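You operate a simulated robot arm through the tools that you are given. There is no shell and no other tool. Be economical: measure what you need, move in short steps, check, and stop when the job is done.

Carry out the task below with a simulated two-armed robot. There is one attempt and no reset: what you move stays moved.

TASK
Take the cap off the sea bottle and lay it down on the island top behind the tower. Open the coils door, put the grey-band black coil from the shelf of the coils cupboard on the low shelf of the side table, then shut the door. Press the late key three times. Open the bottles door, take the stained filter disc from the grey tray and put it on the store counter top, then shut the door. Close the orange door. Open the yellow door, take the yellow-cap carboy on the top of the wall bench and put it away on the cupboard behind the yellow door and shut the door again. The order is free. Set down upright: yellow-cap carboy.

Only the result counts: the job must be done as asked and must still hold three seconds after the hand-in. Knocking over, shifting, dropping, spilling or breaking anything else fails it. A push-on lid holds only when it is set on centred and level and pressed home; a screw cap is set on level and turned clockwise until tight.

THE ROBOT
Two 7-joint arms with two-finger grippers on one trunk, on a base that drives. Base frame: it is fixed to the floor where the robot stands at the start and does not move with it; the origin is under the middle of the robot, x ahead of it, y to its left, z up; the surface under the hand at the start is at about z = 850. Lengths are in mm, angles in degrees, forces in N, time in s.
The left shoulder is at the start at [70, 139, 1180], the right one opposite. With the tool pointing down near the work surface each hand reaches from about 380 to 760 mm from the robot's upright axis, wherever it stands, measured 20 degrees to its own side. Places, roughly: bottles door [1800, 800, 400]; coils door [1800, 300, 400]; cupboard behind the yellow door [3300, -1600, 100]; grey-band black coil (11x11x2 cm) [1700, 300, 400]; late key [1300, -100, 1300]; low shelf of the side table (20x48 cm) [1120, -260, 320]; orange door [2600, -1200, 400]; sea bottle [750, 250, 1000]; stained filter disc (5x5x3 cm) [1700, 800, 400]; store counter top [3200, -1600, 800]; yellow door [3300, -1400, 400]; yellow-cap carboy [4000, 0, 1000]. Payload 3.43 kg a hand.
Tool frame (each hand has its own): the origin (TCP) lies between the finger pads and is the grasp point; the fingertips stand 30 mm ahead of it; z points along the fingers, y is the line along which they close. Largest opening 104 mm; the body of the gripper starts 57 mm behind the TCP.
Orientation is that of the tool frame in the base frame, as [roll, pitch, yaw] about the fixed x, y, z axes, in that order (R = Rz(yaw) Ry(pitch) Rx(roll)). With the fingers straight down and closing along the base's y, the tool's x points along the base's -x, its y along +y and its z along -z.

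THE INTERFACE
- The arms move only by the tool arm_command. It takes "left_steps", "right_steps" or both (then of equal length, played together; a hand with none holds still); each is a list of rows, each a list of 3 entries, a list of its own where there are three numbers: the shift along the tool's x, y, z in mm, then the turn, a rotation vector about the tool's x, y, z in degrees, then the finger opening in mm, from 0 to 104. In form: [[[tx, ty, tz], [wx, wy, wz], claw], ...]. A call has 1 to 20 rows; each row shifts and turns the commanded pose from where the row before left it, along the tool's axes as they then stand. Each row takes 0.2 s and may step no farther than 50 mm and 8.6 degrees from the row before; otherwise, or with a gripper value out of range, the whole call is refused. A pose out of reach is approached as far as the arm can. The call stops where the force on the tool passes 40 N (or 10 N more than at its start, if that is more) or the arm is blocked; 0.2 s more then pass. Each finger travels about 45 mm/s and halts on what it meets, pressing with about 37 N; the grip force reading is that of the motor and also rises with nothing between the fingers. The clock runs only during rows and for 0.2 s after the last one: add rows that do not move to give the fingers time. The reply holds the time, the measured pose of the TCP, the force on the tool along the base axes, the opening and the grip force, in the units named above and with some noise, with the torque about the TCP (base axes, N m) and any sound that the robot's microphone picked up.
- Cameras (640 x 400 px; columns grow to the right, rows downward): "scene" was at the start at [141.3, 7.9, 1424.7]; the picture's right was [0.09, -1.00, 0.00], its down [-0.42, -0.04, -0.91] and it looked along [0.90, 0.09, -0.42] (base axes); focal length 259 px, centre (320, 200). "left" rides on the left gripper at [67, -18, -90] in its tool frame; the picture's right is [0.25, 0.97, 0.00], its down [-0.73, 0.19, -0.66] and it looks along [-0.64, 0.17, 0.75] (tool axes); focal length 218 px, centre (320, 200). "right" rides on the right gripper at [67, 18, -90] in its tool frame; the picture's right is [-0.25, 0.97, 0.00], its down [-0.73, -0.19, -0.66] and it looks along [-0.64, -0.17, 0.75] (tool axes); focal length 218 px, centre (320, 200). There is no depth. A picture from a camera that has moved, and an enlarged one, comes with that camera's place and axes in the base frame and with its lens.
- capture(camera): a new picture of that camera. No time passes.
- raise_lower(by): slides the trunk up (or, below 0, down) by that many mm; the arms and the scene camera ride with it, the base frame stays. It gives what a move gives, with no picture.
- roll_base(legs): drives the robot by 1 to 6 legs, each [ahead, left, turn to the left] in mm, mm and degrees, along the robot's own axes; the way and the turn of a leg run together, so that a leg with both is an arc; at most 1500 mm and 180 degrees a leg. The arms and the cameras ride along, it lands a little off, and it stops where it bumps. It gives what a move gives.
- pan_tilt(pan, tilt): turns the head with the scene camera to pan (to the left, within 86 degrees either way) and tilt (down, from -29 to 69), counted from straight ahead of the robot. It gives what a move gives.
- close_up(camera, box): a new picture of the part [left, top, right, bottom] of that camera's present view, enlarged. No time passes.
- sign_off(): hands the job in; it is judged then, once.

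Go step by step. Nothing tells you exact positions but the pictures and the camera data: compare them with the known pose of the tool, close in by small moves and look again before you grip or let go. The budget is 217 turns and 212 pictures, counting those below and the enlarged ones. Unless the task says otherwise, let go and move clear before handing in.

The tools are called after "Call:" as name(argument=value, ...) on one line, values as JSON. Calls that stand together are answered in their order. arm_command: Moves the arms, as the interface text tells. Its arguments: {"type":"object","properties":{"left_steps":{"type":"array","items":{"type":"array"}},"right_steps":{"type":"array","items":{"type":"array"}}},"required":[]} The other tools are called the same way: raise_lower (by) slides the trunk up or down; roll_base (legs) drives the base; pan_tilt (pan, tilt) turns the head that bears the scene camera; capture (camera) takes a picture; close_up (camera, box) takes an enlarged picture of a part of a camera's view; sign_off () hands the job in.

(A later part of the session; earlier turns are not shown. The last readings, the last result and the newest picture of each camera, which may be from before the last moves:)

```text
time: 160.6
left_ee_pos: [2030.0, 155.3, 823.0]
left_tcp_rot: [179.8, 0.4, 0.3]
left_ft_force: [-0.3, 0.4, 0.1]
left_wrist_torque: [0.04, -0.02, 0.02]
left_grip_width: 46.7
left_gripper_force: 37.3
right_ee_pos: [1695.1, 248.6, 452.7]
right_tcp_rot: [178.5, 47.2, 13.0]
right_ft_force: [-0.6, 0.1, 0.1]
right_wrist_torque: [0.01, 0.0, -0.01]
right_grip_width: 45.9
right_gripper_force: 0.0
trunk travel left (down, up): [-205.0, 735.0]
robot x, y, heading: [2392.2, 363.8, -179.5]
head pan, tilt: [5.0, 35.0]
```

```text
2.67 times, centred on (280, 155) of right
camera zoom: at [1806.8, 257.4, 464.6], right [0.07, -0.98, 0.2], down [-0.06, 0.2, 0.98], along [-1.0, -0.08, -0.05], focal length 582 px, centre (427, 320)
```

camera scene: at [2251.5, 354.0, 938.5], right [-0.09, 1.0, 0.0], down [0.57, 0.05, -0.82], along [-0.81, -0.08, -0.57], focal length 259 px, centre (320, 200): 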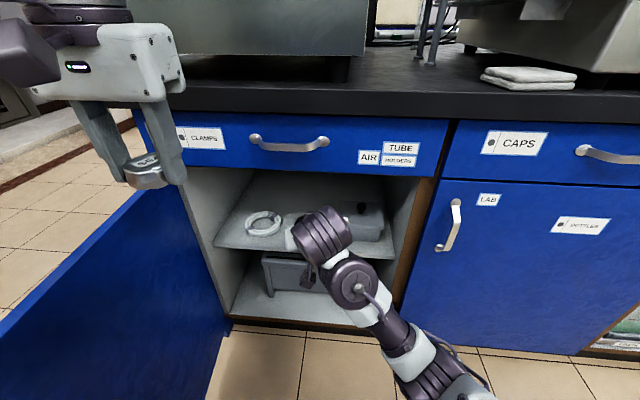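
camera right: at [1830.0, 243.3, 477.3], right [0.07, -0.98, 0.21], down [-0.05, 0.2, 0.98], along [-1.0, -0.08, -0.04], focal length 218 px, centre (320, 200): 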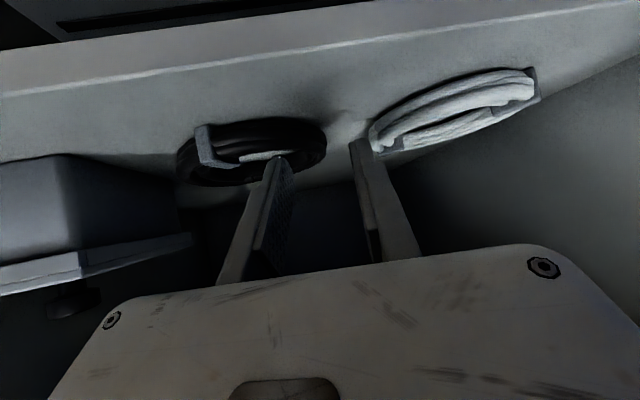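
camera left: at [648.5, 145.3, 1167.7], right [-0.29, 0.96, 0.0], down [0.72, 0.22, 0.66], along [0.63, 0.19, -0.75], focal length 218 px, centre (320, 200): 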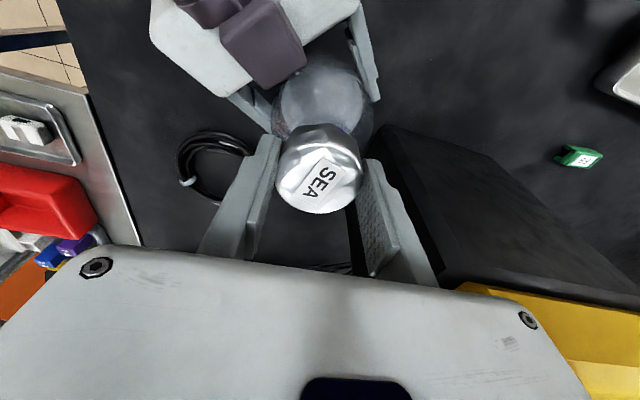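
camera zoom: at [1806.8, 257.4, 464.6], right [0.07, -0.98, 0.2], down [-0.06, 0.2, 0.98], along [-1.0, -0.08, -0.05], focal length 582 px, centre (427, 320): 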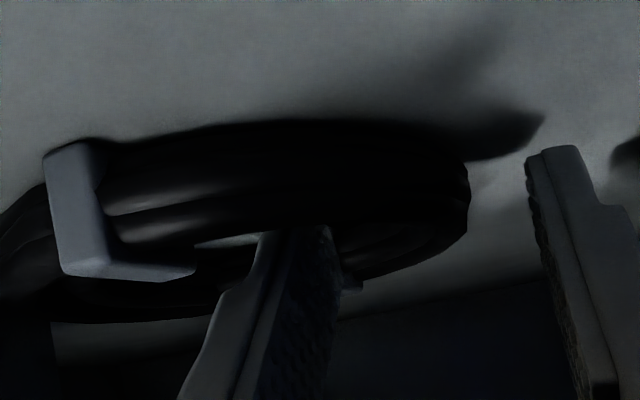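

The inner finger is in the hole. A little deeper, then close.

Call:
arm_command(right_steps=[[[3, 0, 2.7], [0, 0, 0], 46], [[2, 0, 2], [0, 0, 0], 46], [[0, 0, 0], [0, 0, 0], 30], [[0, 0, 0], [0, 0, 0], 15], [[0, 0, 0], [0, 0, 0], 10], [[0, 0, 0], [0, 0, 0], 10]])

Call:
close_up(camera="right", box=[160, 80, 400, 230])

```text
time: 162.0
left_ee_pos: [2030.8, 155.3, 823.4]
left_tcp_rot: [179.9, 0.4, 0.3]
left_ft_force: [0.3, 0.6, 0.3]
left_wrist_torque: [0.04, 0.0, 0.05]
left_grip_width: 46.5
left_gripper_force: 37.0
right_ee_pos: [1695.4, 247.5, 448.5]
right_tcp_rot: [178.3, 47.5, 12.9]
right_ft_force: [-10.6, 10.3, 16.6]
right_wrist_torque: [0.21, 0.24, -0.04]
right_grip_width: 31.8
right_gripper_force: 36.9
trunk travel left (down, up): [-205.0, 735.0]
robot x, y, heading: [2392.3, 364.8, -179.5]
head pan, tilt: [5.0, 35.0]
```

```text
2.67 times, centred on (280, 155) of right
camera zoom: at [1806.9, 257.7, 460.1], right [0.07, -0.98, 0.21], down [-0.06, 0.2, 0.98], along [-1.0, -0.08, -0.04], focal length 582 px, centre (427, 320)
```

zoom: 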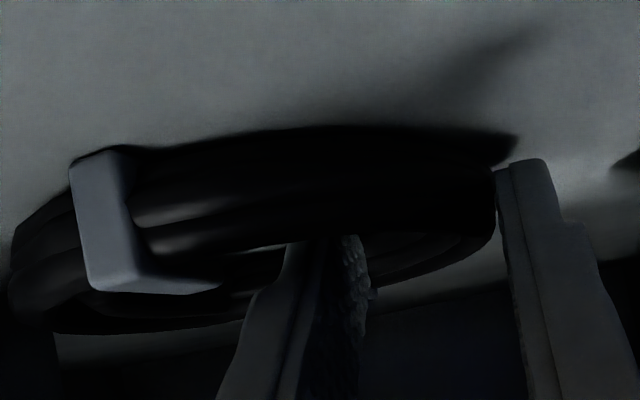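

Gripped the rim (32 mm). Lifting gently.

Call:
arm_command(right_steps=[[[-11, 0, -10], [0, 0, 0], 10], [[-15, 0, -13.5], [0, 0, 0], 10]])

Call:
capture(camera="right")

```text
time: 162.6
left_ee_pos: [2031.0, 154.2, 823.9]
left_tcp_rot: [180.0, 0.3, 0.3]
left_ft_force: [-0.1, 0.7, -0.5]
left_wrist_torque: [0.0, 0.01, -0.04]
left_grip_width: 46.2
left_gripper_force: 37.0
right_ee_pos: [1696.0, 246.5, 478.8]
right_tcp_rot: [178.4, 47.1, 13.2]
right_ft_force: [0.7, 0.4, -1.0]
right_wrist_torque: [0.01, -0.02, 0.01]
right_grip_width: 24.4
right_gripper_force: 36.7
trunk travel left (down, up): [-205.0, 735.0]
robot x, y, heading: [2390.9, 361.2, -179.8]
head pan, tilt: [5.0, 35.0]
```

```text
122 pictures are left
camera right: at [1807.8, 256.1, 491.7], right [0.07, -0.98, 0.2], down [-0.07, 0.2, 0.98], along [-1.0, -0.08, -0.05], focal length 218 px, centre (320, 200)
```

right: 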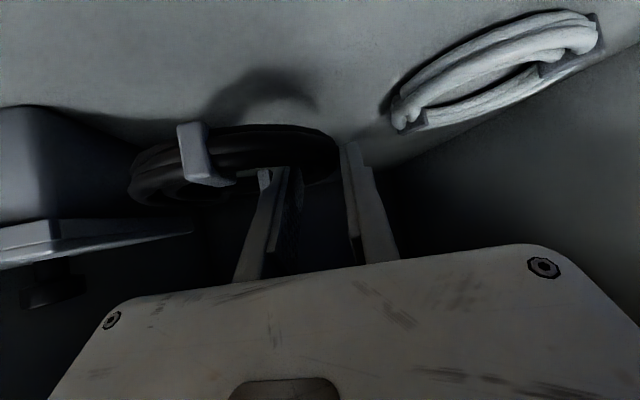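

Coil is lifted. Pulling it out of the cupboard, slightly away from the box, then backing the base.

Call:
arm_command(right_steps=[[[11.5, 9.4, -14.3], [0, 0, 0], 10], [[11.5, 9.4, -14.3], [0, 0, 0], 10], [[11.5, 9.4, -14.3], [0, 0, 0], 10], [[11.5, 9.4, -14.3], [0, 0, 0], 10]])

Call:
roll_base(legs=[[-350, 0, 0]])

Call:
capture(camera="right")

Call:
capture(camera="scene")

```text
time: 163.6
left_ee_pos: [2029.9, 155.3, 823.7]
left_tcp_rot: [179.9, 0.3, 0.3]
left_ft_force: [-0.5, -0.9, 0.2]
left_wrist_torque: [0.02, 0.01, 0.01]
left_grip_width: 46.8
left_gripper_force: 37.1
right_ee_pos: [1774.6, 229.6, 486.7]
right_tcp_rot: [178.5, 47.4, 13.0]
right_ft_force: [0.5, 0.2, -0.5]
right_wrist_torque: [-0.04, -0.03, -0.01]
right_grip_width: 24.4
right_gripper_force: 36.6
trunk travel left (down, up): [-205.0, 735.0]
robot x, y, heading: [2391.7, 366.1, -179.8]
head pan, tilt: [5.0, 35.0]
```

```text
time: 165.8
left_ee_pos: [2379.6, 156.4, 823.9]
left_tcp_rot: [179.9, 0.2, 0.1]
left_ft_force: [-0.2, 0.9, -0.1]
left_wrist_torque: [0.0, 0.02, 0.0]
left_grip_width: 46.5
left_gripper_force: 36.5
right_ee_pos: [2122.3, 231.4, 487.9]
right_tcp_rot: [178.5, 47.3, 12.8]
right_ft_force: [0.2, 0.2, -1.8]
right_wrist_torque: [0.03, -0.02, 0.01]
right_grip_width: 24.4
right_gripper_force: 37.2
trunk travel left (down, up): [-205.0, 735.0]
robot x, y, heading: [2743.5, 367.0, -179.9]
head pan, tilt: [5.0, 35.0]
```

```text
121 pictures are left
camera right: at [2233.9, 241.7, 499.7], right [0.07, -0.98, 0.2], down [-0.06, 0.2, 0.98], along [-1.0, -0.08, -0.05], focal length 218 px, centre (320, 200)
```

right: 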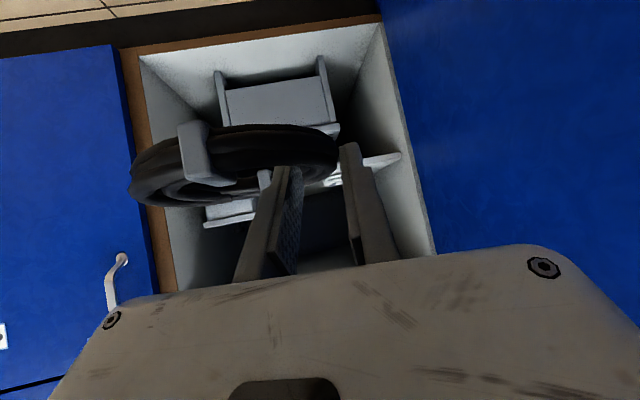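

```text
120 pictures are left
camera scene: at [2601.4, 356.5, 938.7], right [-0.09, 1.0, 0.0], down [0.57, 0.05, -0.82], along [-0.82, -0.07, -0.57], focal length 259 px, centre (320, 200)
```

scene: 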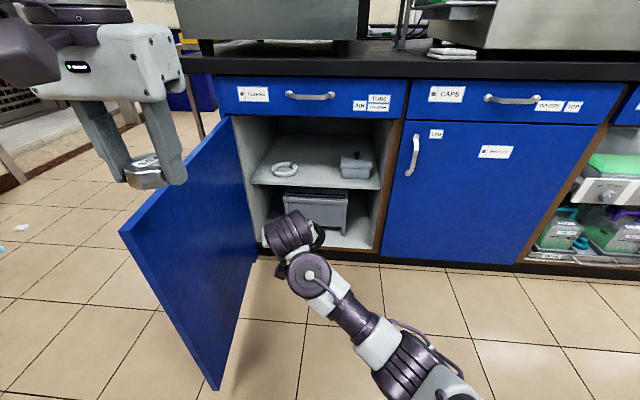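

Coil is in hand. Driving around the door and toward the side table along the aisle to look at its low shelf from its far end.

Call:
roll_base(legs=[[0, 970, 0], [500, 0, 0]])

Call:
pan_tilt(pan=-10, tilt=20)

Call:
capture(camera="scene")

```text
time: 168.1
left_ee_pos: [2377.7, -96.9, 822.3]
left_tcp_rot: [-179.9, 0.2, -0.2]
left_ft_force: [0.3, 0.9, -0.2]
left_wrist_torque: [-0.01, 0.0, 0.03]
left_grip_width: 46.8
left_gripper_force: 36.8
right_ee_pos: [2121.3, -11.7, 484.6]
right_tcp_rot: [178.7, 46.3, 12.0]
right_ft_force: [2.0, 3.8, -0.1]
right_wrist_torque: [-0.22, 0.04, 0.17]
right_grip_width: 24.3
right_gripper_force: 36.6
trunk travel left (down, up): [-205.0, 735.0]
robot x, y, heading: [2738.7, 108.0, 179.7]
head pan, tilt: [5.0, 35.0]
stopped in leg 1: the force on the tool passed its limit at 192 N (the readings are from after the stop); the commanded pose is now the measured one
```

```text
time: 168.8
left_ee_pos: [2377.3, -97.7, 823.2]
left_tcp_rot: [-180.0, 0.2, 0.0]
left_ft_force: [1.0, 0.2, -0.5]
left_wrist_torque: [0.04, 0.0, 0.0]
left_grip_width: 46.8
left_gripper_force: 37.2
right_ee_pos: [2122.0, -11.8, 484.1]
right_tcp_rot: [178.8, 46.4, 12.1]
right_ft_force: [0.2, 2.9, -1.3]
right_wrist_torque: [-0.12, 0.06, 0.13]
right_grip_width: 24.5
right_gripper_force: 37.2
trunk travel left (down, up): [-205.0, 735.0]
robot x, y, heading: [2740.9, 106.9, 179.8]
head pan, tilt: [-10.0, 20.0]
```

```text
119 pictures are left
camera scene: at [2597.1, 125.7, 962.3], right [0.18, 0.98, 0.0], down [0.34, -0.06, -0.94], along [-0.92, 0.17, -0.34], focal length 259 px, centre (320, 200)
```

scene: 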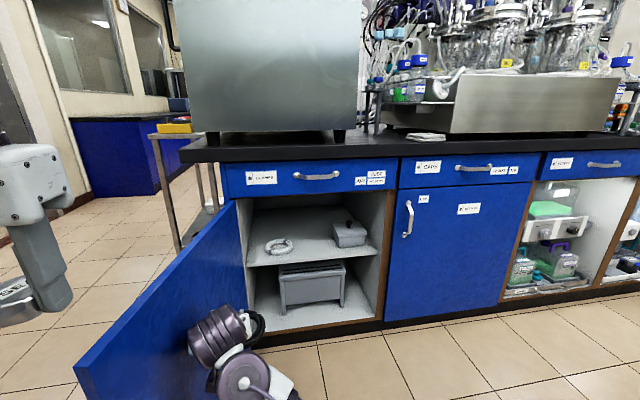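

I forgot the hand was still inside the door's sweep; it touched the door. Stepping back off it, then reversing clear before going around.

Call:
roll_base(legs=[[0, -60, 0], [-340, 0, 0], [0, 770, 0], [400, 0, 0]])

Call:
capture(camera="scene")

Call:
capture(camera="right")

```text
time: 177.5
left_ee_pos: [2330.5, -822.8, 822.4]
left_tcp_rot: [-180.0, 0.1, 1.2]
left_ft_force: [0.3, 0.7, 0.2]
left_wrist_torque: [0.02, 0.01, 0.0]
left_grip_width: 46.7
left_gripper_force: 36.9
right_ee_pos: [2072.8, -741.5, 484.9]
right_tcp_rot: [178.8, 46.4, 13.3]
right_ft_force: [1.3, 0.7, -0.7]
right_wrist_torque: [-0.03, -0.04, -0.01]
right_grip_width: 24.6
right_gripper_force: 37.1
trunk travel left (down, up): [-205.0, 735.0]
robot x, y, heading: [2685.2, -607.4, -178.8]
head pan, tilt: [-10.0, 20.0]
```

```text
118 pictures are left
camera scene: at [2544.8, -594.6, 962.4], right [0.16, 0.99, 0.0], down [0.34, -0.05, -0.94], along [-0.93, 0.15, -0.34], focal length 259 px, centre (320, 200)
```

scene: 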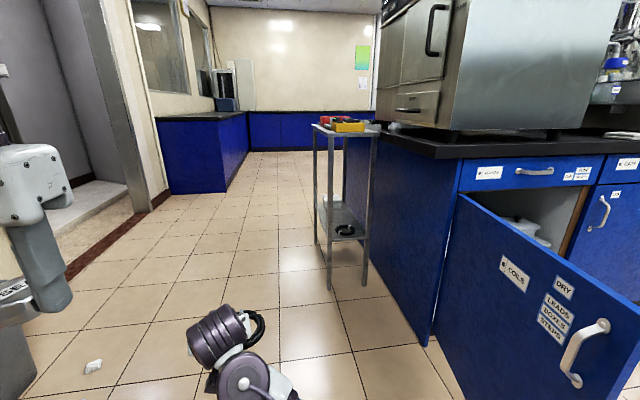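

```text
117 pictures are left
camera right: at [2183.8, -732.6, 498.2], right [0.07, -0.98, 0.2], down [-0.08, 0.19, 0.98], along [-0.99, -0.08, -0.06], focal length 218 px, centre (320, 200)
```

right: 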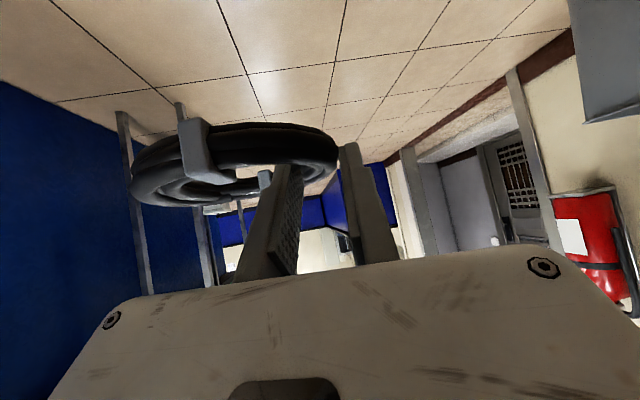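

The side table's low shelf is visible with something black at this end. Zooming in.

Call:
close_up(camera="scene", box=[290, 100, 410, 300])

```text
2.00 times, centred on (350, 200) of scene
camera zoom: at [2544.8, -594.6, 962.4], right [0.16, 0.99, 0.0], down [0.34, -0.05, -0.94], along [-0.93, 0.15, -0.34], focal length 518 px, centre (260, 200)
```

zoom: 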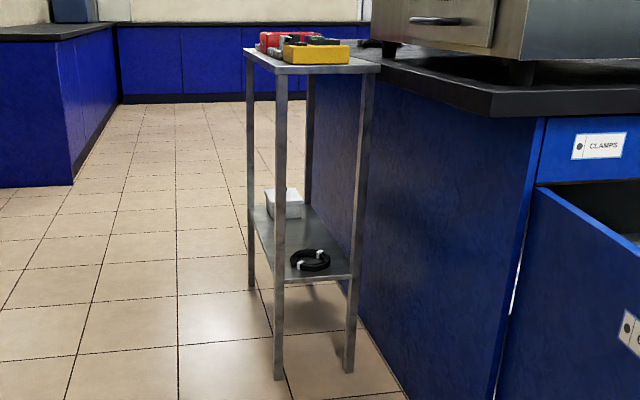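

The low shelf has a white-banded coil near x=1312 and a white box near x=960; the middle (1130,-258) is free. Driving to face the table's long side from a distance.

Call:
roll_base(legs=[[0, 190, -1], [1455, 0, 0], [0, 350, 0], [0, 0, -90]])

Call:
pan_tilt(pan=0, tilt=25)

Call:
capture(camera="scene")

Call:
capture(camera="right")

```text
time: 191.5
left_ee_pos: [1067.5, -782.0, 823.0]
left_tcp_rot: [-179.9, 0.2, -92.2]
left_ft_force: [-0.1, 0.1, 0.3]
left_wrist_torque: [0.0, 0.01, 0.0]
left_grip_width: 46.6
left_gripper_force: 36.7
right_ee_pos: [1161.7, -529.8, 485.1]
right_tcp_rot: [178.8, 46.4, -79.9]
right_ft_force: [-0.5, -0.1, -0.5]
right_wrist_torque: [-0.03, 0.02, 0.04]
right_grip_width: 24.4
right_gripper_force: 37.0
trunk travel left (down, up): [-205.0, 735.0]
robot x, y, heading: [1260.2, -1154.5, 87.4]
head pan, tilt: [-10.0, 20.0]
```

```text
time: 192.2
left_ee_pos: [1068.3, -781.8, 822.3]
left_tcp_rot: [180.0, 0.3, -92.2]
left_ft_force: [0.3, -0.5, -0.7]
left_wrist_torque: [0.02, 0.0, -0.02]
left_grip_width: 46.8
left_gripper_force: 36.9
right_ee_pos: [1162.8, -529.3, 485.0]
right_tcp_rot: [178.8, 46.5, -79.9]
right_ft_force: [0.1, -1.1, -0.2]
right_wrist_torque: [0.04, 0.01, -0.01]
right_grip_width: 23.8
right_gripper_force: 36.4
trunk travel left (down, up): [-205.0, 735.0]
robot x, y, heading: [1257.9, -1150.9, 87.8]
head pan, tilt: [0.0, 25.0]
```

```text
115 pictures are left
camera scene: at [1266.2, -1010.3, 954.4], right [1.0, -0.04, 0.0], down [-0.02, -0.42, -0.91], along [0.04, 0.91, -0.42], focal length 259 px, centre (320, 200)
```

scene: 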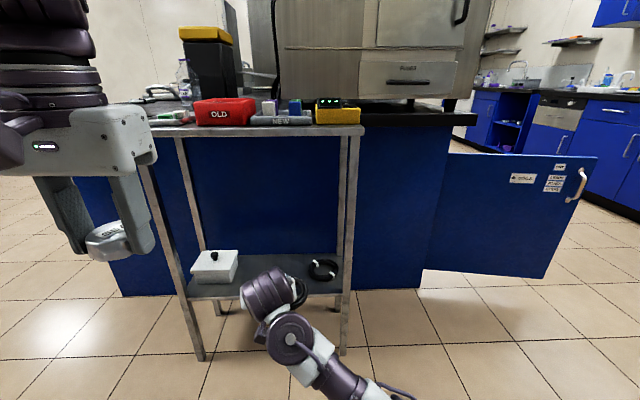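

```text
114 pictures are left
camera right: at [1165.1, -643.1, 498.3], right [-0.98, -0.01, 0.2], down [0.2, 0.07, 0.98], along [-0.02, 1.0, -0.06], focal length 218 px, centre (320, 200)
```

right: 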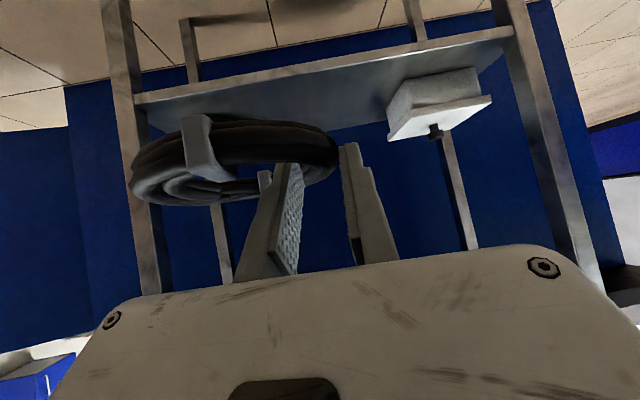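

Aligned roughly; the free centre is x≈1125. Shifting base left 88, lowering trunk 100, and moving in.

Call:
raise_lower(by=-95)

Call:
roll_base(legs=[[0, 88, 1], [160, 0, 0]])

Call:
capture(camera="right")

Call:
capture(camera="scene")

```text
time: 193.5
left_ee_pos: [1067.8, -782.1, 727.6]
left_tcp_rot: [-179.9, 0.2, -92.2]
left_ft_force: [-0.3, 0.0, 0.2]
left_wrist_torque: [0.03, 0.02, -0.03]
left_grip_width: 46.7
left_gripper_force: 37.0
right_ee_pos: [1162.7, -529.8, 390.4]
right_tcp_rot: [178.8, 46.3, -80.1]
right_ft_force: [0.7, -0.2, -0.6]
right_wrist_torque: [0.02, 0.02, -0.03]
right_grip_width: 24.3
right_gripper_force: 37.0
trunk travel left (down, up): [-110.0, 830.0]
robot x, y, heading: [1260.8, -1150.8, 87.9]
head pan, tilt: [0.0, 25.0]
```

```text
time: 195.6
left_ee_pos: [978.1, -624.1, 727.2]
left_tcp_rot: [180.0, 0.1, -91.4]
left_ft_force: [0.5, 1.2, -0.2]
left_wrist_torque: [0.01, 0.0, 0.03]
left_grip_width: 47.0
left_gripper_force: 36.6
right_ee_pos: [1069.1, -371.1, 389.1]
right_tcp_rot: [178.7, 46.4, -79.3]
right_ft_force: [-0.4, -0.5, -0.4]
right_wrist_torque: [-0.03, 0.03, 0.01]
right_grip_width: 24.0
right_gripper_force: 37.0
trunk travel left (down, up): [-110.0, 830.0]
robot x, y, heading: [1179.8, -997.6, 88.5]
head pan, tilt: [0.0, 25.0]
```

```text
113 pictures are left
camera right: at [1074.0, -484.4, 403.2], right [-0.98, -0.02, 0.2], down [0.2, 0.07, 0.98], along [-0.04, 1.0, -0.06], focal length 218 px, centre (320, 200)
```

right: 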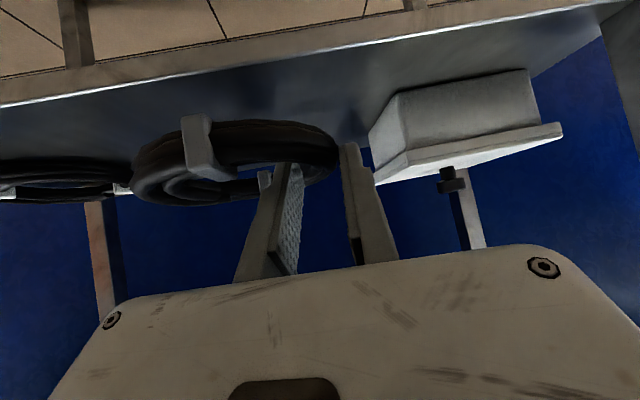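

```text
112 pictures are left
camera scene: at [1180.1, -850.0, 859.3], right [1.0, -0.03, 0.0], down [-0.01, -0.42, -0.91], along [0.02, 0.91, -0.42], focal length 259 px, centre (320, 200)
```

scene: 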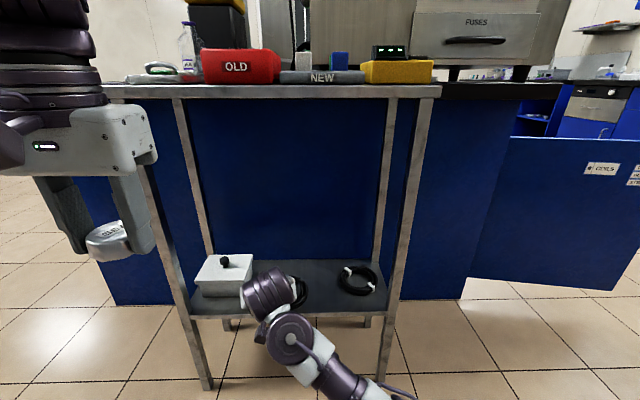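

Clear of the box and the other coil. Moving in the last 105 mm.

Call:
roll_base(legs=[[105, -12, 0]])

Call:
capture(camera="right")

Call:
close_up(camera="scene", box=[160, 220, 420, 382])

```text
time: 196.8
left_ee_pos: [993.6, -519.1, 727.4]
left_tcp_rot: [-180.0, 0.1, -91.5]
left_ft_force: [-0.4, -1.1, 0.1]
left_wrist_torque: [0.01, 0.0, 0.02]
left_grip_width: 46.7
left_gripper_force: 36.7
right_ee_pos: [1084.8, -266.1, 389.5]
right_tcp_rot: [178.8, 46.4, -79.3]
right_ft_force: [-0.7, -0.4, -0.2]
right_wrist_torque: [0.0, 0.04, 0.0]
right_grip_width: 24.1
right_gripper_force: 36.7
trunk travel left (down, up): [-110.0, 830.0]
robot x, y, heading: [1193.4, -884.4, 88.6]
head pan, tilt: [0.0, 25.0]
```

```text
111 pictures are left
camera right: at [1089.1, -379.6, 403.2], right [-0.98, -0.02, 0.2], down [0.2, 0.07, 0.98], along [-0.04, 1.0, -0.06], focal length 218 px, centre (320, 200)
```

right: 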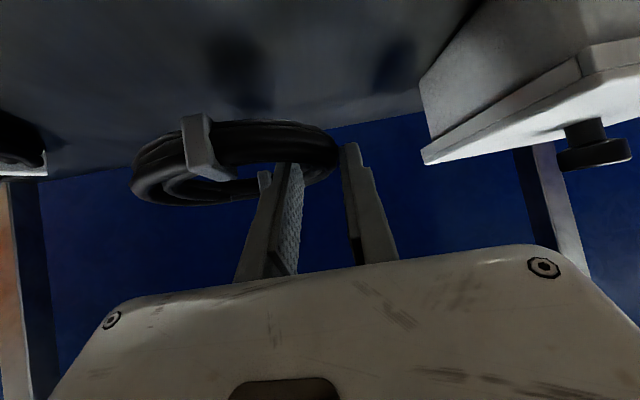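

```text
2.46 times, centred on (290, 301) of scene
camera zoom: at [1194.9, -745.2, 859.3], right [1.0, -0.03, 0.0], down [-0.01, -0.42, -0.91], along [0.02, 0.91, -0.42], focal length 638 px, centre (394, -49)
```

zoom: 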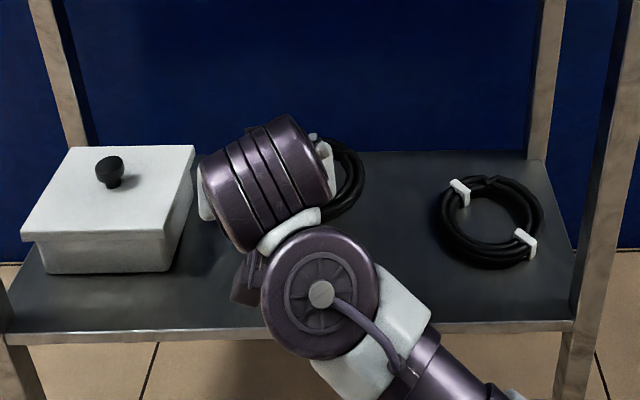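

Well placed. Lowering by the trunk.

Call:
raise_lower(by=-32)

Call:
capture(camera="right")

```text
time: 197.6
left_ee_pos: [994.1, -519.3, 696.0]
left_tcp_rot: [180.0, 0.2, -91.5]
left_ft_force: [-0.7, 0.4, -0.5]
left_wrist_torque: [0.02, 0.02, 0.03]
left_grip_width: 46.5
left_gripper_force: 37.4
right_ee_pos: [1085.1, -265.6, 357.4]
right_tcp_rot: [178.8, 46.4, -79.3]
right_ft_force: [0.8, 0.3, -0.7]
right_wrist_torque: [0.01, 0.03, 0.01]
right_grip_width: 23.8
right_gripper_force: 36.9
trunk travel left (down, up): [-78.0, 862.0]
robot x, y, heading: [1192.3, -886.1, 88.3]
head pan, tilt: [0.0, 25.0]
```

```text
109 pictures are left
camera right: at [1089.1, -379.8, 371.4], right [-0.98, -0.02, 0.2], down [0.2, 0.07, 0.98], along [-0.04, 1.0, -0.06], focal length 218 px, centre (320, 200)
```

right: 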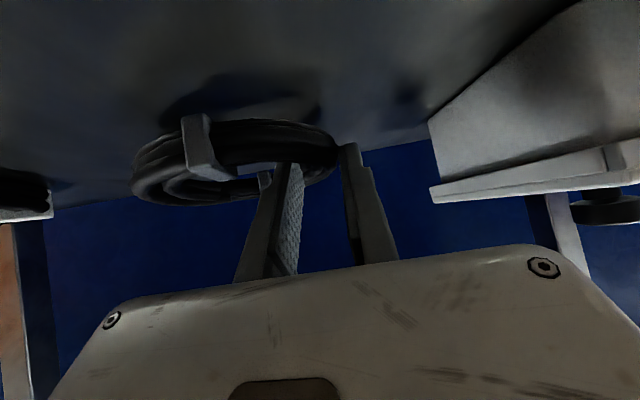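

Still a small gap. Lowering in smaller steps with the arm until contact.

Call:
arm_command(right_steps=[[[3, 0, 2.8], [0, 0, 0], 10], [[3, 0, 2.8], [0, 0, 0], 10], [[2.2, 0, 2], [0, 0, 0], 10], [[1.5, 0, 1.4], [0, 0, 0], 10]])

Call:
close_up(camera="right", box=[100, 60, 420, 260])

```text
time: 198.6
left_ee_pos: [993.9, -520.1, 695.5]
left_tcp_rot: [-179.9, 0.3, -91.6]
left_ft_force: [-0.7, 0.6, -0.3]
left_wrist_torque: [-0.01, 0.01, 0.01]
left_grip_width: 46.8
left_gripper_force: 37.2
right_ee_pos: [1083.4, -266.6, 345.2]
right_tcp_rot: [178.8, 46.6, -79.2]
right_ft_force: [0.4, 0.1, 5.6]
right_wrist_torque: [-0.21, -0.28, 0.06]
right_grip_width: 23.9
right_gripper_force: 37.4
trunk travel left (down, up): [-78.0, 862.0]
robot x, y, heading: [1193.0, -887.1, 88.4]
head pan, tilt: [0.0, 25.0]
```

```text
2.00 times, centred on (260, 160) of right
camera zoom: at [1088.6, -379.8, 359.4], right [-0.98, -0.02, 0.2], down [0.2, 0.07, 0.98], along [-0.04, 1.0, -0.06], focal length 436 px, centre (440, 280)
```

zoom: 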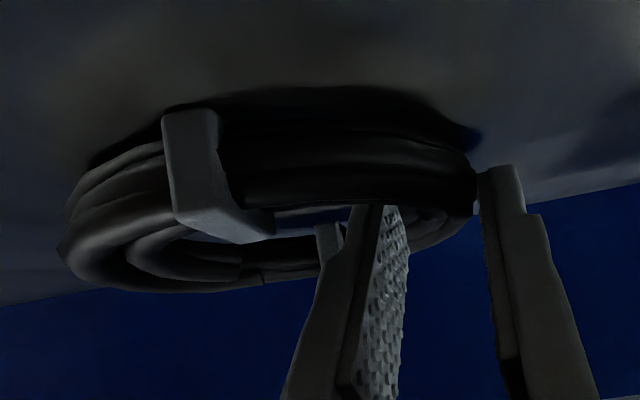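

Coil touches the shelf. Opening and lifting the fingers straight out of the ring.

Call:
arm_command(right_steps=[[[0, 0, 0], [0, 0, 0], 30], [[0, 0, 0], [0, 0, 0], 40], [[0, 0, 0], [0, 0, 0], 44], [[-11, 0, -10], [0, 0, 0], 44], [[-15, 0, -14], [0, 0, 0], 44], [[-15, 0, -14], [0, 0, 0], 44]])

Call:
capture(camera="right")

```text
time: 200.0
left_ee_pos: [993.0, -519.4, 696.1]
left_tcp_rot: [180.0, 0.3, -91.5]
left_ft_force: [0.6, 0.2, -0.1]
left_wrist_torque: [-0.03, 0.0, 0.0]
left_grip_width: 46.8
left_gripper_force: 36.7
right_ee_pos: [1084.8, -264.8, 399.9]
right_tcp_rot: [178.7, 46.4, -79.3]
right_ft_force: [-1.0, 0.5, 0.5]
right_wrist_torque: [0.02, 0.03, -0.02]
right_grip_width: 43.9
right_gripper_force: 0.1
trunk travel left (down, up): [-78.0, 862.0]
robot x, y, heading: [1188.0, -889.0, 88.5]
head pan, tilt: [0.0, 25.0]
```

```text
107 pictures are left
camera right: at [1089.2, -378.5, 413.7], right [-0.98, -0.02, 0.2], down [0.2, 0.07, 0.98], along [-0.04, 1.0, -0.06], focal length 218 px, centre (320, 200)
```

right: 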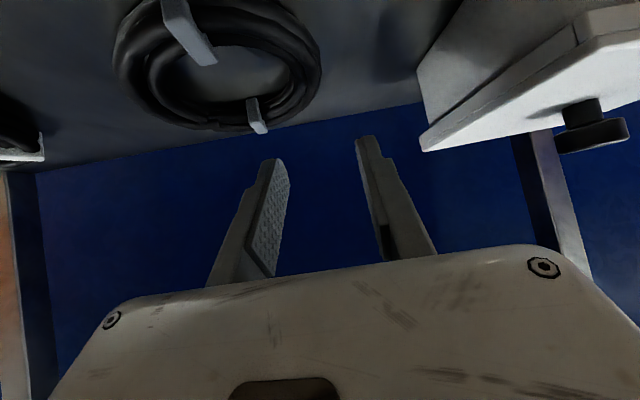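

Coil is placed. Backing out, then retracting the right arm and raising the trunk for laying down the cap.

Call:
roll_base(legs=[[-300, 0, 1.5]])

Call:
arm_command(right_steps=[[[20, -20, -30], [0, 0, 0], 40], [[20, -20, -30], [0, 0, 0], 40], [[20, -20, -30], [0, 0, 0], 40], [[20, -20, -30], [0, 0, 0], 40], [[20, -20, -30], [0, 0, 0], 40], [[20, -20, -30], [0, 0, 0], 40]])

Call:
raise_lower(by=400)

Call:
raise_lower(by=200)

Call:
capture(camera="scene")

```text
time: 202.0
left_ee_pos: [980.4, -817.0, 695.6]
left_tcp_rot: [180.0, 0.2, -90.2]
left_ft_force: [-0.3, -0.3, -0.2]
left_wrist_torque: [-0.03, -0.02, -0.01]
left_grip_width: 46.6
left_gripper_force: 36.4
right_ee_pos: [1066.2, -560.3, 400.2]
right_tcp_rot: [178.8, 46.3, -77.9]
right_ft_force: [-0.8, -0.1, -0.2]
right_wrist_torque: [0.01, 0.02, 0.01]
right_grip_width: 44.2
right_gripper_force: 0.0
trunk travel left (down, up): [-78.0, 862.0]
robot x, y, heading: [1188.2, -1178.8, 89.9]
head pan, tilt: [0.0, 25.0]
```

```text
time: 203.4
left_ee_pos: [980.2, -817.7, 695.6]
left_tcp_rot: [-179.9, 0.2, -90.1]
left_ft_force: [-0.8, 0.4, 0.2]
left_wrist_torque: [0.03, -0.02, 0.01]
left_grip_width: 46.9
left_gripper_force: 36.9
right_ee_pos: [1199.1, -694.6, 408.9]
right_tcp_rot: [178.7, 46.6, -77.9]
right_ft_force: [0.1, 0.4, -0.4]
right_wrist_torque: [-0.02, 0.02, 0.04]
right_grip_width: 40.0
right_gripper_force: 0.0
right hand out of reach, approached as far as the arm can: row 5, 6
trunk travel left (down, up): [-78.0, 862.0]
robot x, y, heading: [1186.8, -1179.9, 90.1]
head pan, tilt: [0.0, 25.0]
```

```text
time: 207.2
left_ee_pos: [980.9, -817.2, 1094.8]
left_tcp_rot: [-180.0, 0.2, -90.1]
left_ft_force: [-0.4, 0.3, 0.2]
left_wrist_torque: [0.02, 0.01, 0.01]
left_grip_width: 46.8
left_gripper_force: 36.7
right_ee_pos: [1198.8, -693.6, 808.9]
right_tcp_rot: [178.8, 46.5, -77.9]
right_ft_force: [0.1, 0.5, -0.3]
right_wrist_torque: [-0.03, 0.01, -0.03]
right_grip_width: 39.9
right_gripper_force: 0.0
trunk travel left (down, up): [-478.0, 462.0]
robot x, y, heading: [1187.0, -1180.1, 89.8]
head pan, tilt: [0.0, 25.0]
```

```text
time: 209.4
left_ee_pos: [980.3, -818.5, 1295.4]
left_tcp_rot: [180.0, 0.2, -90.2]
left_ft_force: [0.3, 0.5, 0.2]
left_wrist_torque: [-0.01, -0.01, 0.01]
left_grip_width: 46.6
left_gripper_force: 36.7
right_ee_pos: [1198.9, -693.6, 1009.9]
right_tcp_rot: [178.7, 46.6, -78.0]
right_ft_force: [-0.1, 0.1, -0.6]
right_wrist_torque: [0.04, -0.03, 0.03]
right_grip_width: 40.1
right_gripper_force: 0.0
trunk travel left (down, up): [-678.0, 262.0]
robot x, y, heading: [1188.3, -1176.3, 90.1]
head pan, tilt: [0.0, 25.0]
```

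```text
106 pictures are left
camera scene: at [1187.2, -1038.1, 1427.3], right [1.0, 0.0, 0.0], down [0.0, -0.42, -0.91], along [0.0, 0.91, -0.42], focal length 259 px, centre (320, 200)
```

scene: 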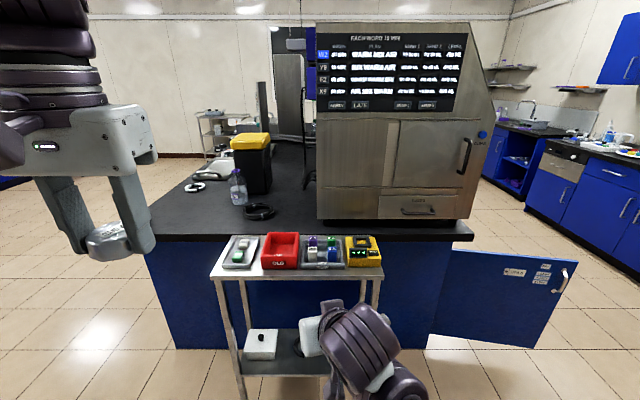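

The free spot behind the tower is around (1090,-20) between its back (x≈1190) and the black coil. Driving up to the table with a margin and extending the left arm high.

Call:
roll_base(legs=[[490, -40, 0]])

Call:
arm_command(left_steps=[[[-30, -8, 20], [0, 0, 0], 35], [[-30, -8, 20], [0, 0, 0], 35], [[-30, -8, 20], [0, 0, 0], 35], [[-30, -8, 25], [0, 0, 0], 35], [[-30, -8, 25], [0, 0, 0], 35], [[-30, -8, 25], [0, 0, 0], 35], [[-30, -6, 30], [0, 0, 0], 35], [[-30, -6, 30], [0, 0, 0], 35], [[-30, -6, 30], [0, 0, 0], 35]])

Call:
capture(camera="left")

Call:
capture(camera="scene")

```text
time: 212.3
left_ee_pos: [1018.2, -336.6, 1295.7]
left_tcp_rot: [179.9, 0.3, -89.7]
left_ft_force: [-0.7, 0.4, -0.5]
left_wrist_torque: [0.02, 0.02, -0.01]
left_grip_width: 46.7
left_gripper_force: 36.9
right_ee_pos: [1236.0, -211.2, 1009.2]
right_tcp_rot: [178.8, 46.6, -77.5]
right_ft_force: [0.6, 0.1, -0.3]
right_wrist_torque: [-0.04, -0.02, 0.0]
right_grip_width: 39.9
right_gripper_force: 0.0
trunk travel left (down, up): [-678.0, 262.0]
robot x, y, heading: [1227.1, -696.1, 90.2]
head pan, tilt: [0.0, 25.0]
```

```text
time: 214.3
left_ee_pos: [1083.7, -64.9, 1069.5]
left_tcp_rot: [179.9, 0.1, -89.7]
left_ft_force: [0.2, 0.9, -0.8]
left_wrist_torque: [-0.03, -0.01, -0.02]
left_grip_width: 46.5
left_gripper_force: 37.3
right_ee_pos: [1237.3, -209.0, 1008.0]
right_tcp_rot: [178.6, 46.4, -77.6]
right_ft_force: [0.9, -0.8, -0.4]
right_wrist_torque: [-0.03, -0.03, 0.01]
right_grip_width: 40.1
right_gripper_force: 0.1
trunk travel left (down, up): [-678.0, 262.0]
robot x, y, heading: [1226.8, -694.6, 90.3]
head pan, tilt: [0.0, 25.0]
```

```text
105 pictures are left
camera left: at [1100.7, -131.4, 1159.8], right [-0.97, -0.26, 0.0], down [-0.19, 0.73, 0.66], along [-0.17, 0.64, -0.75], focal length 218 px, centre (320, 200)
```

left: 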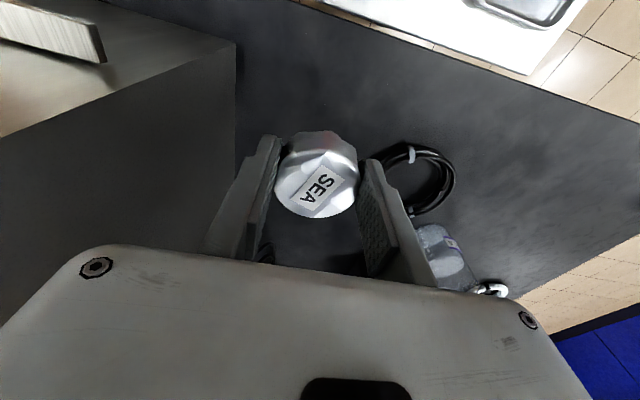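

```text
104 pictures are left
camera scene: at [1227.9, -552.6, 1427.1], right [1.0, 0.0, 0.0], down [0.0, -0.42, -0.91], along [0.0, 0.91, -0.42], focal length 259 px, centre (320, 200)
```

scene: 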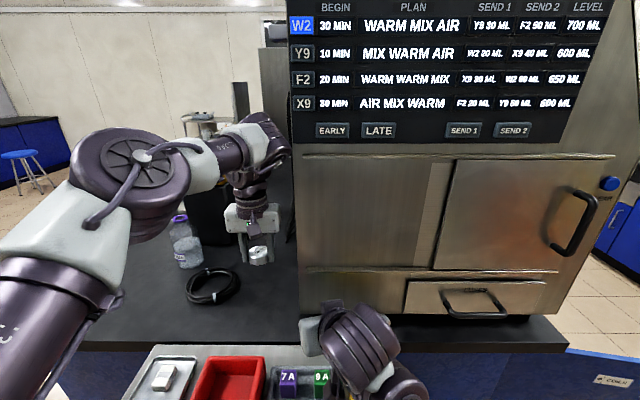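

Cap hovers well in the gap behind the tower. Lowering it.

Call:
arm_command(left_steps=[[[-10, 0, 35], [0, 0, 0], 35], [[-10, 0, 35], [0, 0, 0], 35], [[-10, 0, 35], [0, 0, 0], 35], [[-8, 0, 35], [0, 0, 0], 35], [[0, 0, 25], [0, 0, 0], 35]])

Call:
capture(camera="left")

Call:
close_up(camera="scene", box=[160, 180, 320, 330])

```text
time: 215.5
left_ee_pos: [1079.6, -25.2, 906.0]
left_tcp_rot: [-179.8, 0.2, -89.6]
left_ft_force: [-0.2, 0.7, 0.2]
left_wrist_torque: [-0.03, 0.01, -0.01]
left_grip_width: 46.6
left_gripper_force: 37.1
right_ee_pos: [1231.7, -210.0, 1009.2]
right_tcp_rot: [178.9, 46.5, -77.3]
right_ft_force: [-0.3, 0.1, 0.4]
right_wrist_torque: [-0.01, 0.0, -0.02]
right_grip_width: 40.1
right_gripper_force: 0.0
trunk travel left (down, up): [-678.0, 262.0]
robot x, y, heading: [1227.0, -698.2, 90.2]
head pan, tilt: [0.0, 25.0]
```

```text
103 pictures are left
camera left: at [1096.1, -91.8, 996.1], right [-0.97, -0.26, 0.0], down [-0.2, 0.73, 0.66], along [-0.17, 0.64, -0.75], focal length 218 px, centre (320, 200)
```

left: 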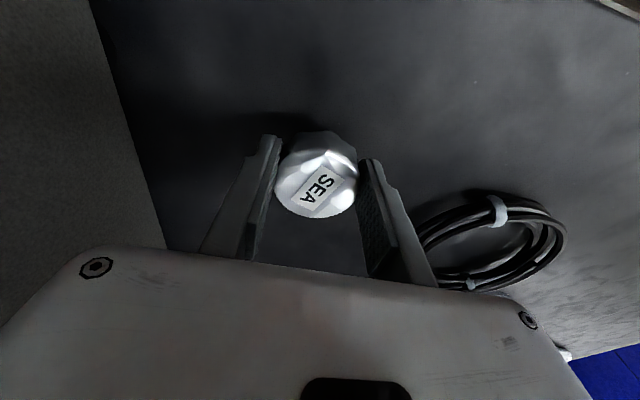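

```text
2.67 times, centred on (240, 255) of scene
camera zoom: at [1222.3, -555.9, 1427.4], right [1.0, 0.0, 0.0], down [0.0, -0.42, -0.91], along [0.0, 0.91, -0.42], focal length 691 px, centre (533, 53)
```

zoom: 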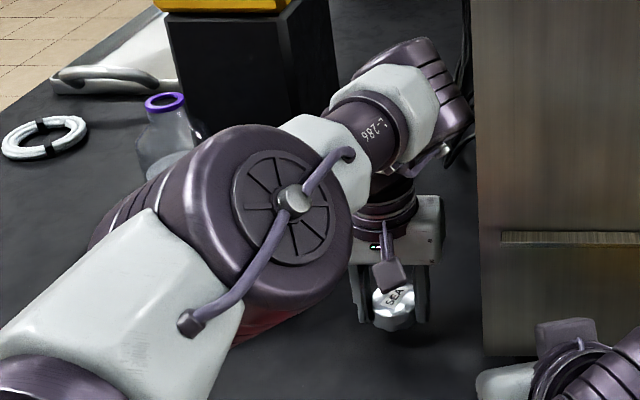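

Lowering gently to contact.

Call:
arm_command(left_steps=[[[0, 0, 8], [0, 0, 0], 35], [[0, 0, 6], [0, 0, 0], 35], [[0, 0, 4], [0, 0, 0], 35], [[0, 0, 3], [0, 0, 0], 35]])

```text
time: 216.5
left_ee_pos: [1080.1, -26.1, 886.0]
left_tcp_rot: [-179.9, 0.2, -89.7]
left_ft_force: [-0.3, -0.2, -0.2]
left_wrist_torque: [-0.01, -0.01, -0.01]
left_grip_width: 46.9
left_gripper_force: 37.4
right_ee_pos: [1234.3, -211.5, 1009.8]
right_tcp_rot: [178.9, 46.6, -77.3]
right_ft_force: [0.0, -0.5, -0.6]
right_wrist_torque: [0.04, 0.01, -0.06]
right_grip_width: 40.2
right_gripper_force: 0.0
trunk travel left (down, up): [-678.0, 262.0]
robot x, y, heading: [1227.6, -700.0, 90.1]
head pan, tilt: [0.0, 25.0]
```

Call:
arm_command(left_steps=[[[0, 0, 3], [0, 0, 0], 35], [[0, 0, 2], [0, 0, 0], 35], [[0, 0, 2], [0, 0, 0], 35], [[0, 0, 1], [0, 0, 0], 35]])

Call:
capture(camera="left")

```text
time: 217.5
left_ee_pos: [1081.1, -25.8, 878.6]
left_tcp_rot: [180.0, 0.3, -89.6]
left_ft_force: [1.6, -0.4, 17.1]
left_wrist_torque: [-0.21, 0.21, 0.28]
left_grip_width: 46.7
left_gripper_force: 37.3
right_ee_pos: [1234.2, -211.0, 1009.2]
right_tcp_rot: [178.7, 46.6, -77.4]
right_ft_force: [-0.3, -0.4, 0.7]
right_wrist_torque: [-0.01, 0.03, 0.06]
right_grip_width: 39.9
right_gripper_force: 0.0
trunk travel left (down, up): [-678.0, 262.0]
robot x, y, heading: [1228.2, -694.8, 90.3]
head pan, tilt: [0.0, 25.0]
```

```text
101 pictures are left
camera left: at [1097.8, -93.7, 968.3], right [-0.97, -0.26, 0.0], down [-0.2, 0.72, 0.66], along [-0.17, 0.64, -0.75], focal length 218 px, centre (320, 200)
```

left: 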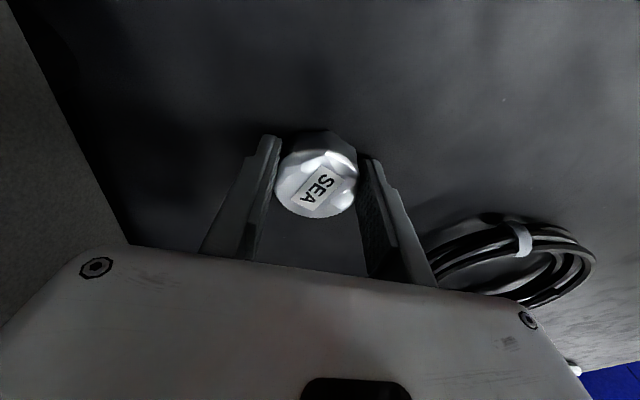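

Contact felt. Releasing the cap and rising straight up.

Call:
arm_command(left_steps=[[[0, 0, -1], [0, 0, 0], 50], [[0, 0, 0], [0, 0, 0], 65], [[0, 0, 0], [0, 0, 0], 75], [[0, 0, -35], [0, 0, 0], 75], [[0, 0, -40], [0, 0, 0], 75], [[0, 0, -40], [0, 0, 0], 75], [[0, 0, -40], [0, 0, 0], 75], [[10, 0, -40], [0, 0, 0], 75], [[20, 0, -40], [0, 0, 0], 75], [[25, 0, -40], [0, 0, 0], 75], [[30, 5, -35], [0, 0, 0], 75], [[30, 5, -30], [0, 0, 0], 75], [[30, 5, -20], [0, 0, 0], 75], [[35, 8, 0], [0, 0, 0], 75], [[40, 8, 0], [0, 0, 0], 75], [[40, 8, 0], [0, 0, 0], 75]])

Call:
close_up(camera="scene", box=[160, 180, 320, 330])

```text
time: 220.9
left_ee_pos: [1050.1, -298.8, 1240.6]
left_tcp_rot: [-179.9, 0.3, -89.7]
left_ft_force: [-0.2, -0.6, 0.6]
left_wrist_torque: [0.02, -0.06, -0.02]
left_grip_width: 74.9
left_gripper_force: 0.0
left hand out of reach, approached as far as the arm can: row 7
right_ee_pos: [1235.1, -212.4, 1010.2]
right_tcp_rot: [178.8, 46.7, -77.4]
right_ft_force: [-0.6, 0.0, 0.1]
right_wrist_torque: [0.02, -0.03, 0.01]
right_grip_width: 40.2
right_gripper_force: 0.0
trunk travel left (down, up): [-678.0, 262.0]
robot x, y, heading: [1226.8, -698.4, 90.3]
head pan, tilt: [0.0, 25.0]
```

```text
2.67 times, centred on (240, 255) of scene
camera zoom: at [1224.8, -557.5, 1427.6], right [1.0, 0.0, 0.0], down [0.0, -0.42, -0.91], along [0.0, 0.91, -0.42], focal length 691 px, centre (533, 53)
```

zoom: 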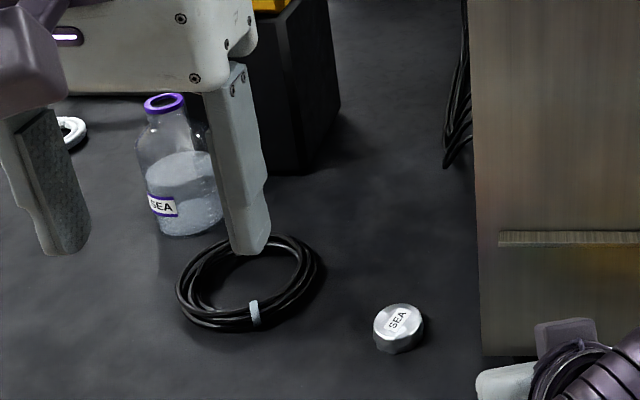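

Cap lies upright behind the tower. Next: shut the coils door by pushing its outer face, driving rigidly about the hinge. First back away and go round, lifting the left hand a little.

Call:
arm_command(left_steps=[[[20, 0, -40], [0, 0, 0], 60], [[20, 0, -40], [0, 0, 0], 40]], right_steps=[[[0, 0, 0], [0, 0, 0], 20], [[0, 0, 0], [0, 0, 0], 0]])

Call:
roll_base(legs=[[-120, 0, 0], [0, -928, 0]])

Call:
raise_lower(by=-400)

Call:
raise_lower(by=-110)

Call:
capture(camera="scene")

```text
time: 221.5
left_ee_pos: [1053.7, -337.0, 1316.9]
left_tcp_rot: [-180.0, 0.3, -89.6]
left_ft_force: [0.8, -0.1, -0.5]
left_wrist_torque: [0.02, 0.03, 0.0]
left_grip_width: 40.0
left_gripper_force: 0.1
left hand out of reach, approached as far as the arm can: row 2
right_ee_pos: [1237.2, -211.7, 1010.0]
right_tcp_rot: [178.6, 46.6, -77.5]
right_ft_force: [-0.1, -0.2, -0.4]
right_wrist_torque: [0.01, 0.04, 0.0]
right_grip_width: 0.1
right_gripper_force: 10.8
trunk travel left (down, up): [-678.0, 262.0]
robot x, y, heading: [1224.5, -698.9, 90.4]
head pan, tilt: [0.0, 25.0]
```

```text
time: 227.1
left_ee_pos: [1968.3, -446.6, 1314.1]
left_tcp_rot: [-179.9, 0.3, -88.9]
left_ft_force: [-0.7, -0.3, -0.2]
left_wrist_torque: [-0.02, 0.02, 0.01]
left_grip_width: 39.6
left_gripper_force: 0.1
right_ee_pos: [2150.0, -320.9, 1007.9]
right_tcp_rot: [178.6, 46.5, -76.6]
right_ft_force: [0.0, -0.3, -0.7]
right_wrist_torque: [0.0, 0.0, 0.02]
right_grip_width: 0.1
right_gripper_force: 35.2
trunk travel left (down, up): [-678.0, 262.0]
robot x, y, heading: [2147.6, -803.2, 91.1]
head pan, tilt: [0.0, 25.0]
```

```text
time: 231.0
left_ee_pos: [1970.2, -447.8, 914.4]
left_tcp_rot: [180.0, 0.2, -88.9]
left_ft_force: [0.6, -0.2, 0.4]
left_wrist_torque: [-0.01, -0.05, -0.02]
left_grip_width: 40.1
left_gripper_force: 0.0
right_ee_pos: [2149.4, -320.9, 608.6]
right_tcp_rot: [178.7, 46.5, -76.7]
right_ft_force: [0.6, 0.3, -0.6]
right_wrist_torque: [-0.02, 0.01, 0.01]
right_grip_width: 0.0
right_gripper_force: 34.3
trunk travel left (down, up): [-278.0, 662.0]
robot x, y, heading: [2152.5, -804.2, 90.8]
head pan, tilt: [0.0, 25.0]
```

```text
time: 232.4
left_ee_pos: [1970.6, -446.3, 804.4]
left_tcp_rot: [-180.0, 0.1, -88.9]
left_ft_force: [-0.7, -0.8, 0.0]
left_wrist_torque: [-0.02, 0.0, 0.0]
left_grip_width: 40.2
left_gripper_force: 0.2
right_ee_pos: [2149.5, -321.1, 500.1]
right_tcp_rot: [178.7, 46.7, -76.7]
right_ft_force: [-0.6, -0.7, -0.5]
right_wrist_torque: [0.0, -0.02, -0.01]
right_grip_width: 0.0
right_gripper_force: 35.0
trunk travel left (down, up): [-168.0, 772.0]
robot x, y, heading: [2150.1, -808.8, 91.2]
head pan, tilt: [0.0, 25.0]
```

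```text
99 pictures are left
camera scene: at [2146.0, -665.4, 917.4], right [1.0, 0.02, 0.0], down [0.01, -0.42, -0.91], along [-0.02, 0.91, -0.42], focal length 259 px, centre (320, 200)
```

scene: 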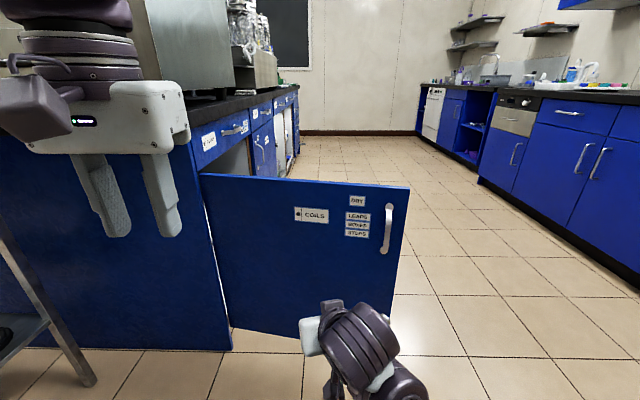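

Door face is ahead. Moving to the start of the push arc, then pushing 40°.

Call:
roll_base(legs=[[228, 0, 0], [0, 0, -11]])

Call:
roll_base(legs=[[152, -177, 20], [152, -177, 20]])

Call:
capture(camera="scene")

```text
time: 234.9
left_ee_pos: [2038.1, -185.4, 805.1]
left_tcp_rot: [179.9, 0.1, -100.0]
left_ft_force: [0.0, -0.2, 0.9]
left_wrist_torque: [0.02, -0.01, 0.02]
left_grip_width: 40.1
left_gripper_force: 0.0
right_ee_pos: [2239.6, -95.2, 498.3]
right_tcp_rot: [178.7, 46.6, -87.7]
right_ft_force: [0.8, -1.8, -0.1]
right_wrist_torque: [-0.02, -0.01, -0.02]
right_grip_width: 0.0
right_gripper_force: 34.9
trunk travel left (down, up): [-168.0, 772.0]
robot x, y, heading: [2147.9, -570.8, 80.1]
head pan, tilt: [0.0, 25.0]
```

```text
time: 237.9
left_ee_pos: [2107.1, 7.2, 804.5]
left_tcp_rot: [-180.0, 0.2, -60.2]
left_ft_force: [1.1, 0.3, -0.5]
left_wrist_torque: [0.0, 0.03, -0.01]
left_grip_width: 39.8
left_gripper_force: 0.1
right_ee_pos: [2204.8, 204.1, 498.9]
right_tcp_rot: [178.7, 46.5, -47.9]
right_ft_force: [0.1, 0.4, 0.3]
right_wrist_torque: [-0.02, 0.0, 0.0]
right_grip_width: 0.0
right_gripper_force: 34.3
trunk travel left (down, up): [-168.0, 772.0]
robot x, y, heading: [2439.2, -225.5, 119.8]
head pan, tilt: [0.0, 25.0]
```

```text
98 pictures are left
camera scene: at [2365.9, -100.0, 917.3], right [0.87, 0.5, 0.0], down [0.21, -0.37, -0.91], along [-0.45, 0.79, -0.42], focal length 259 px, centre (320, 200)
```

scene: 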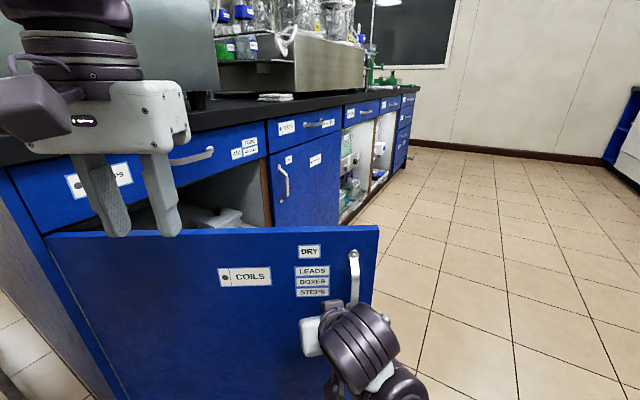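

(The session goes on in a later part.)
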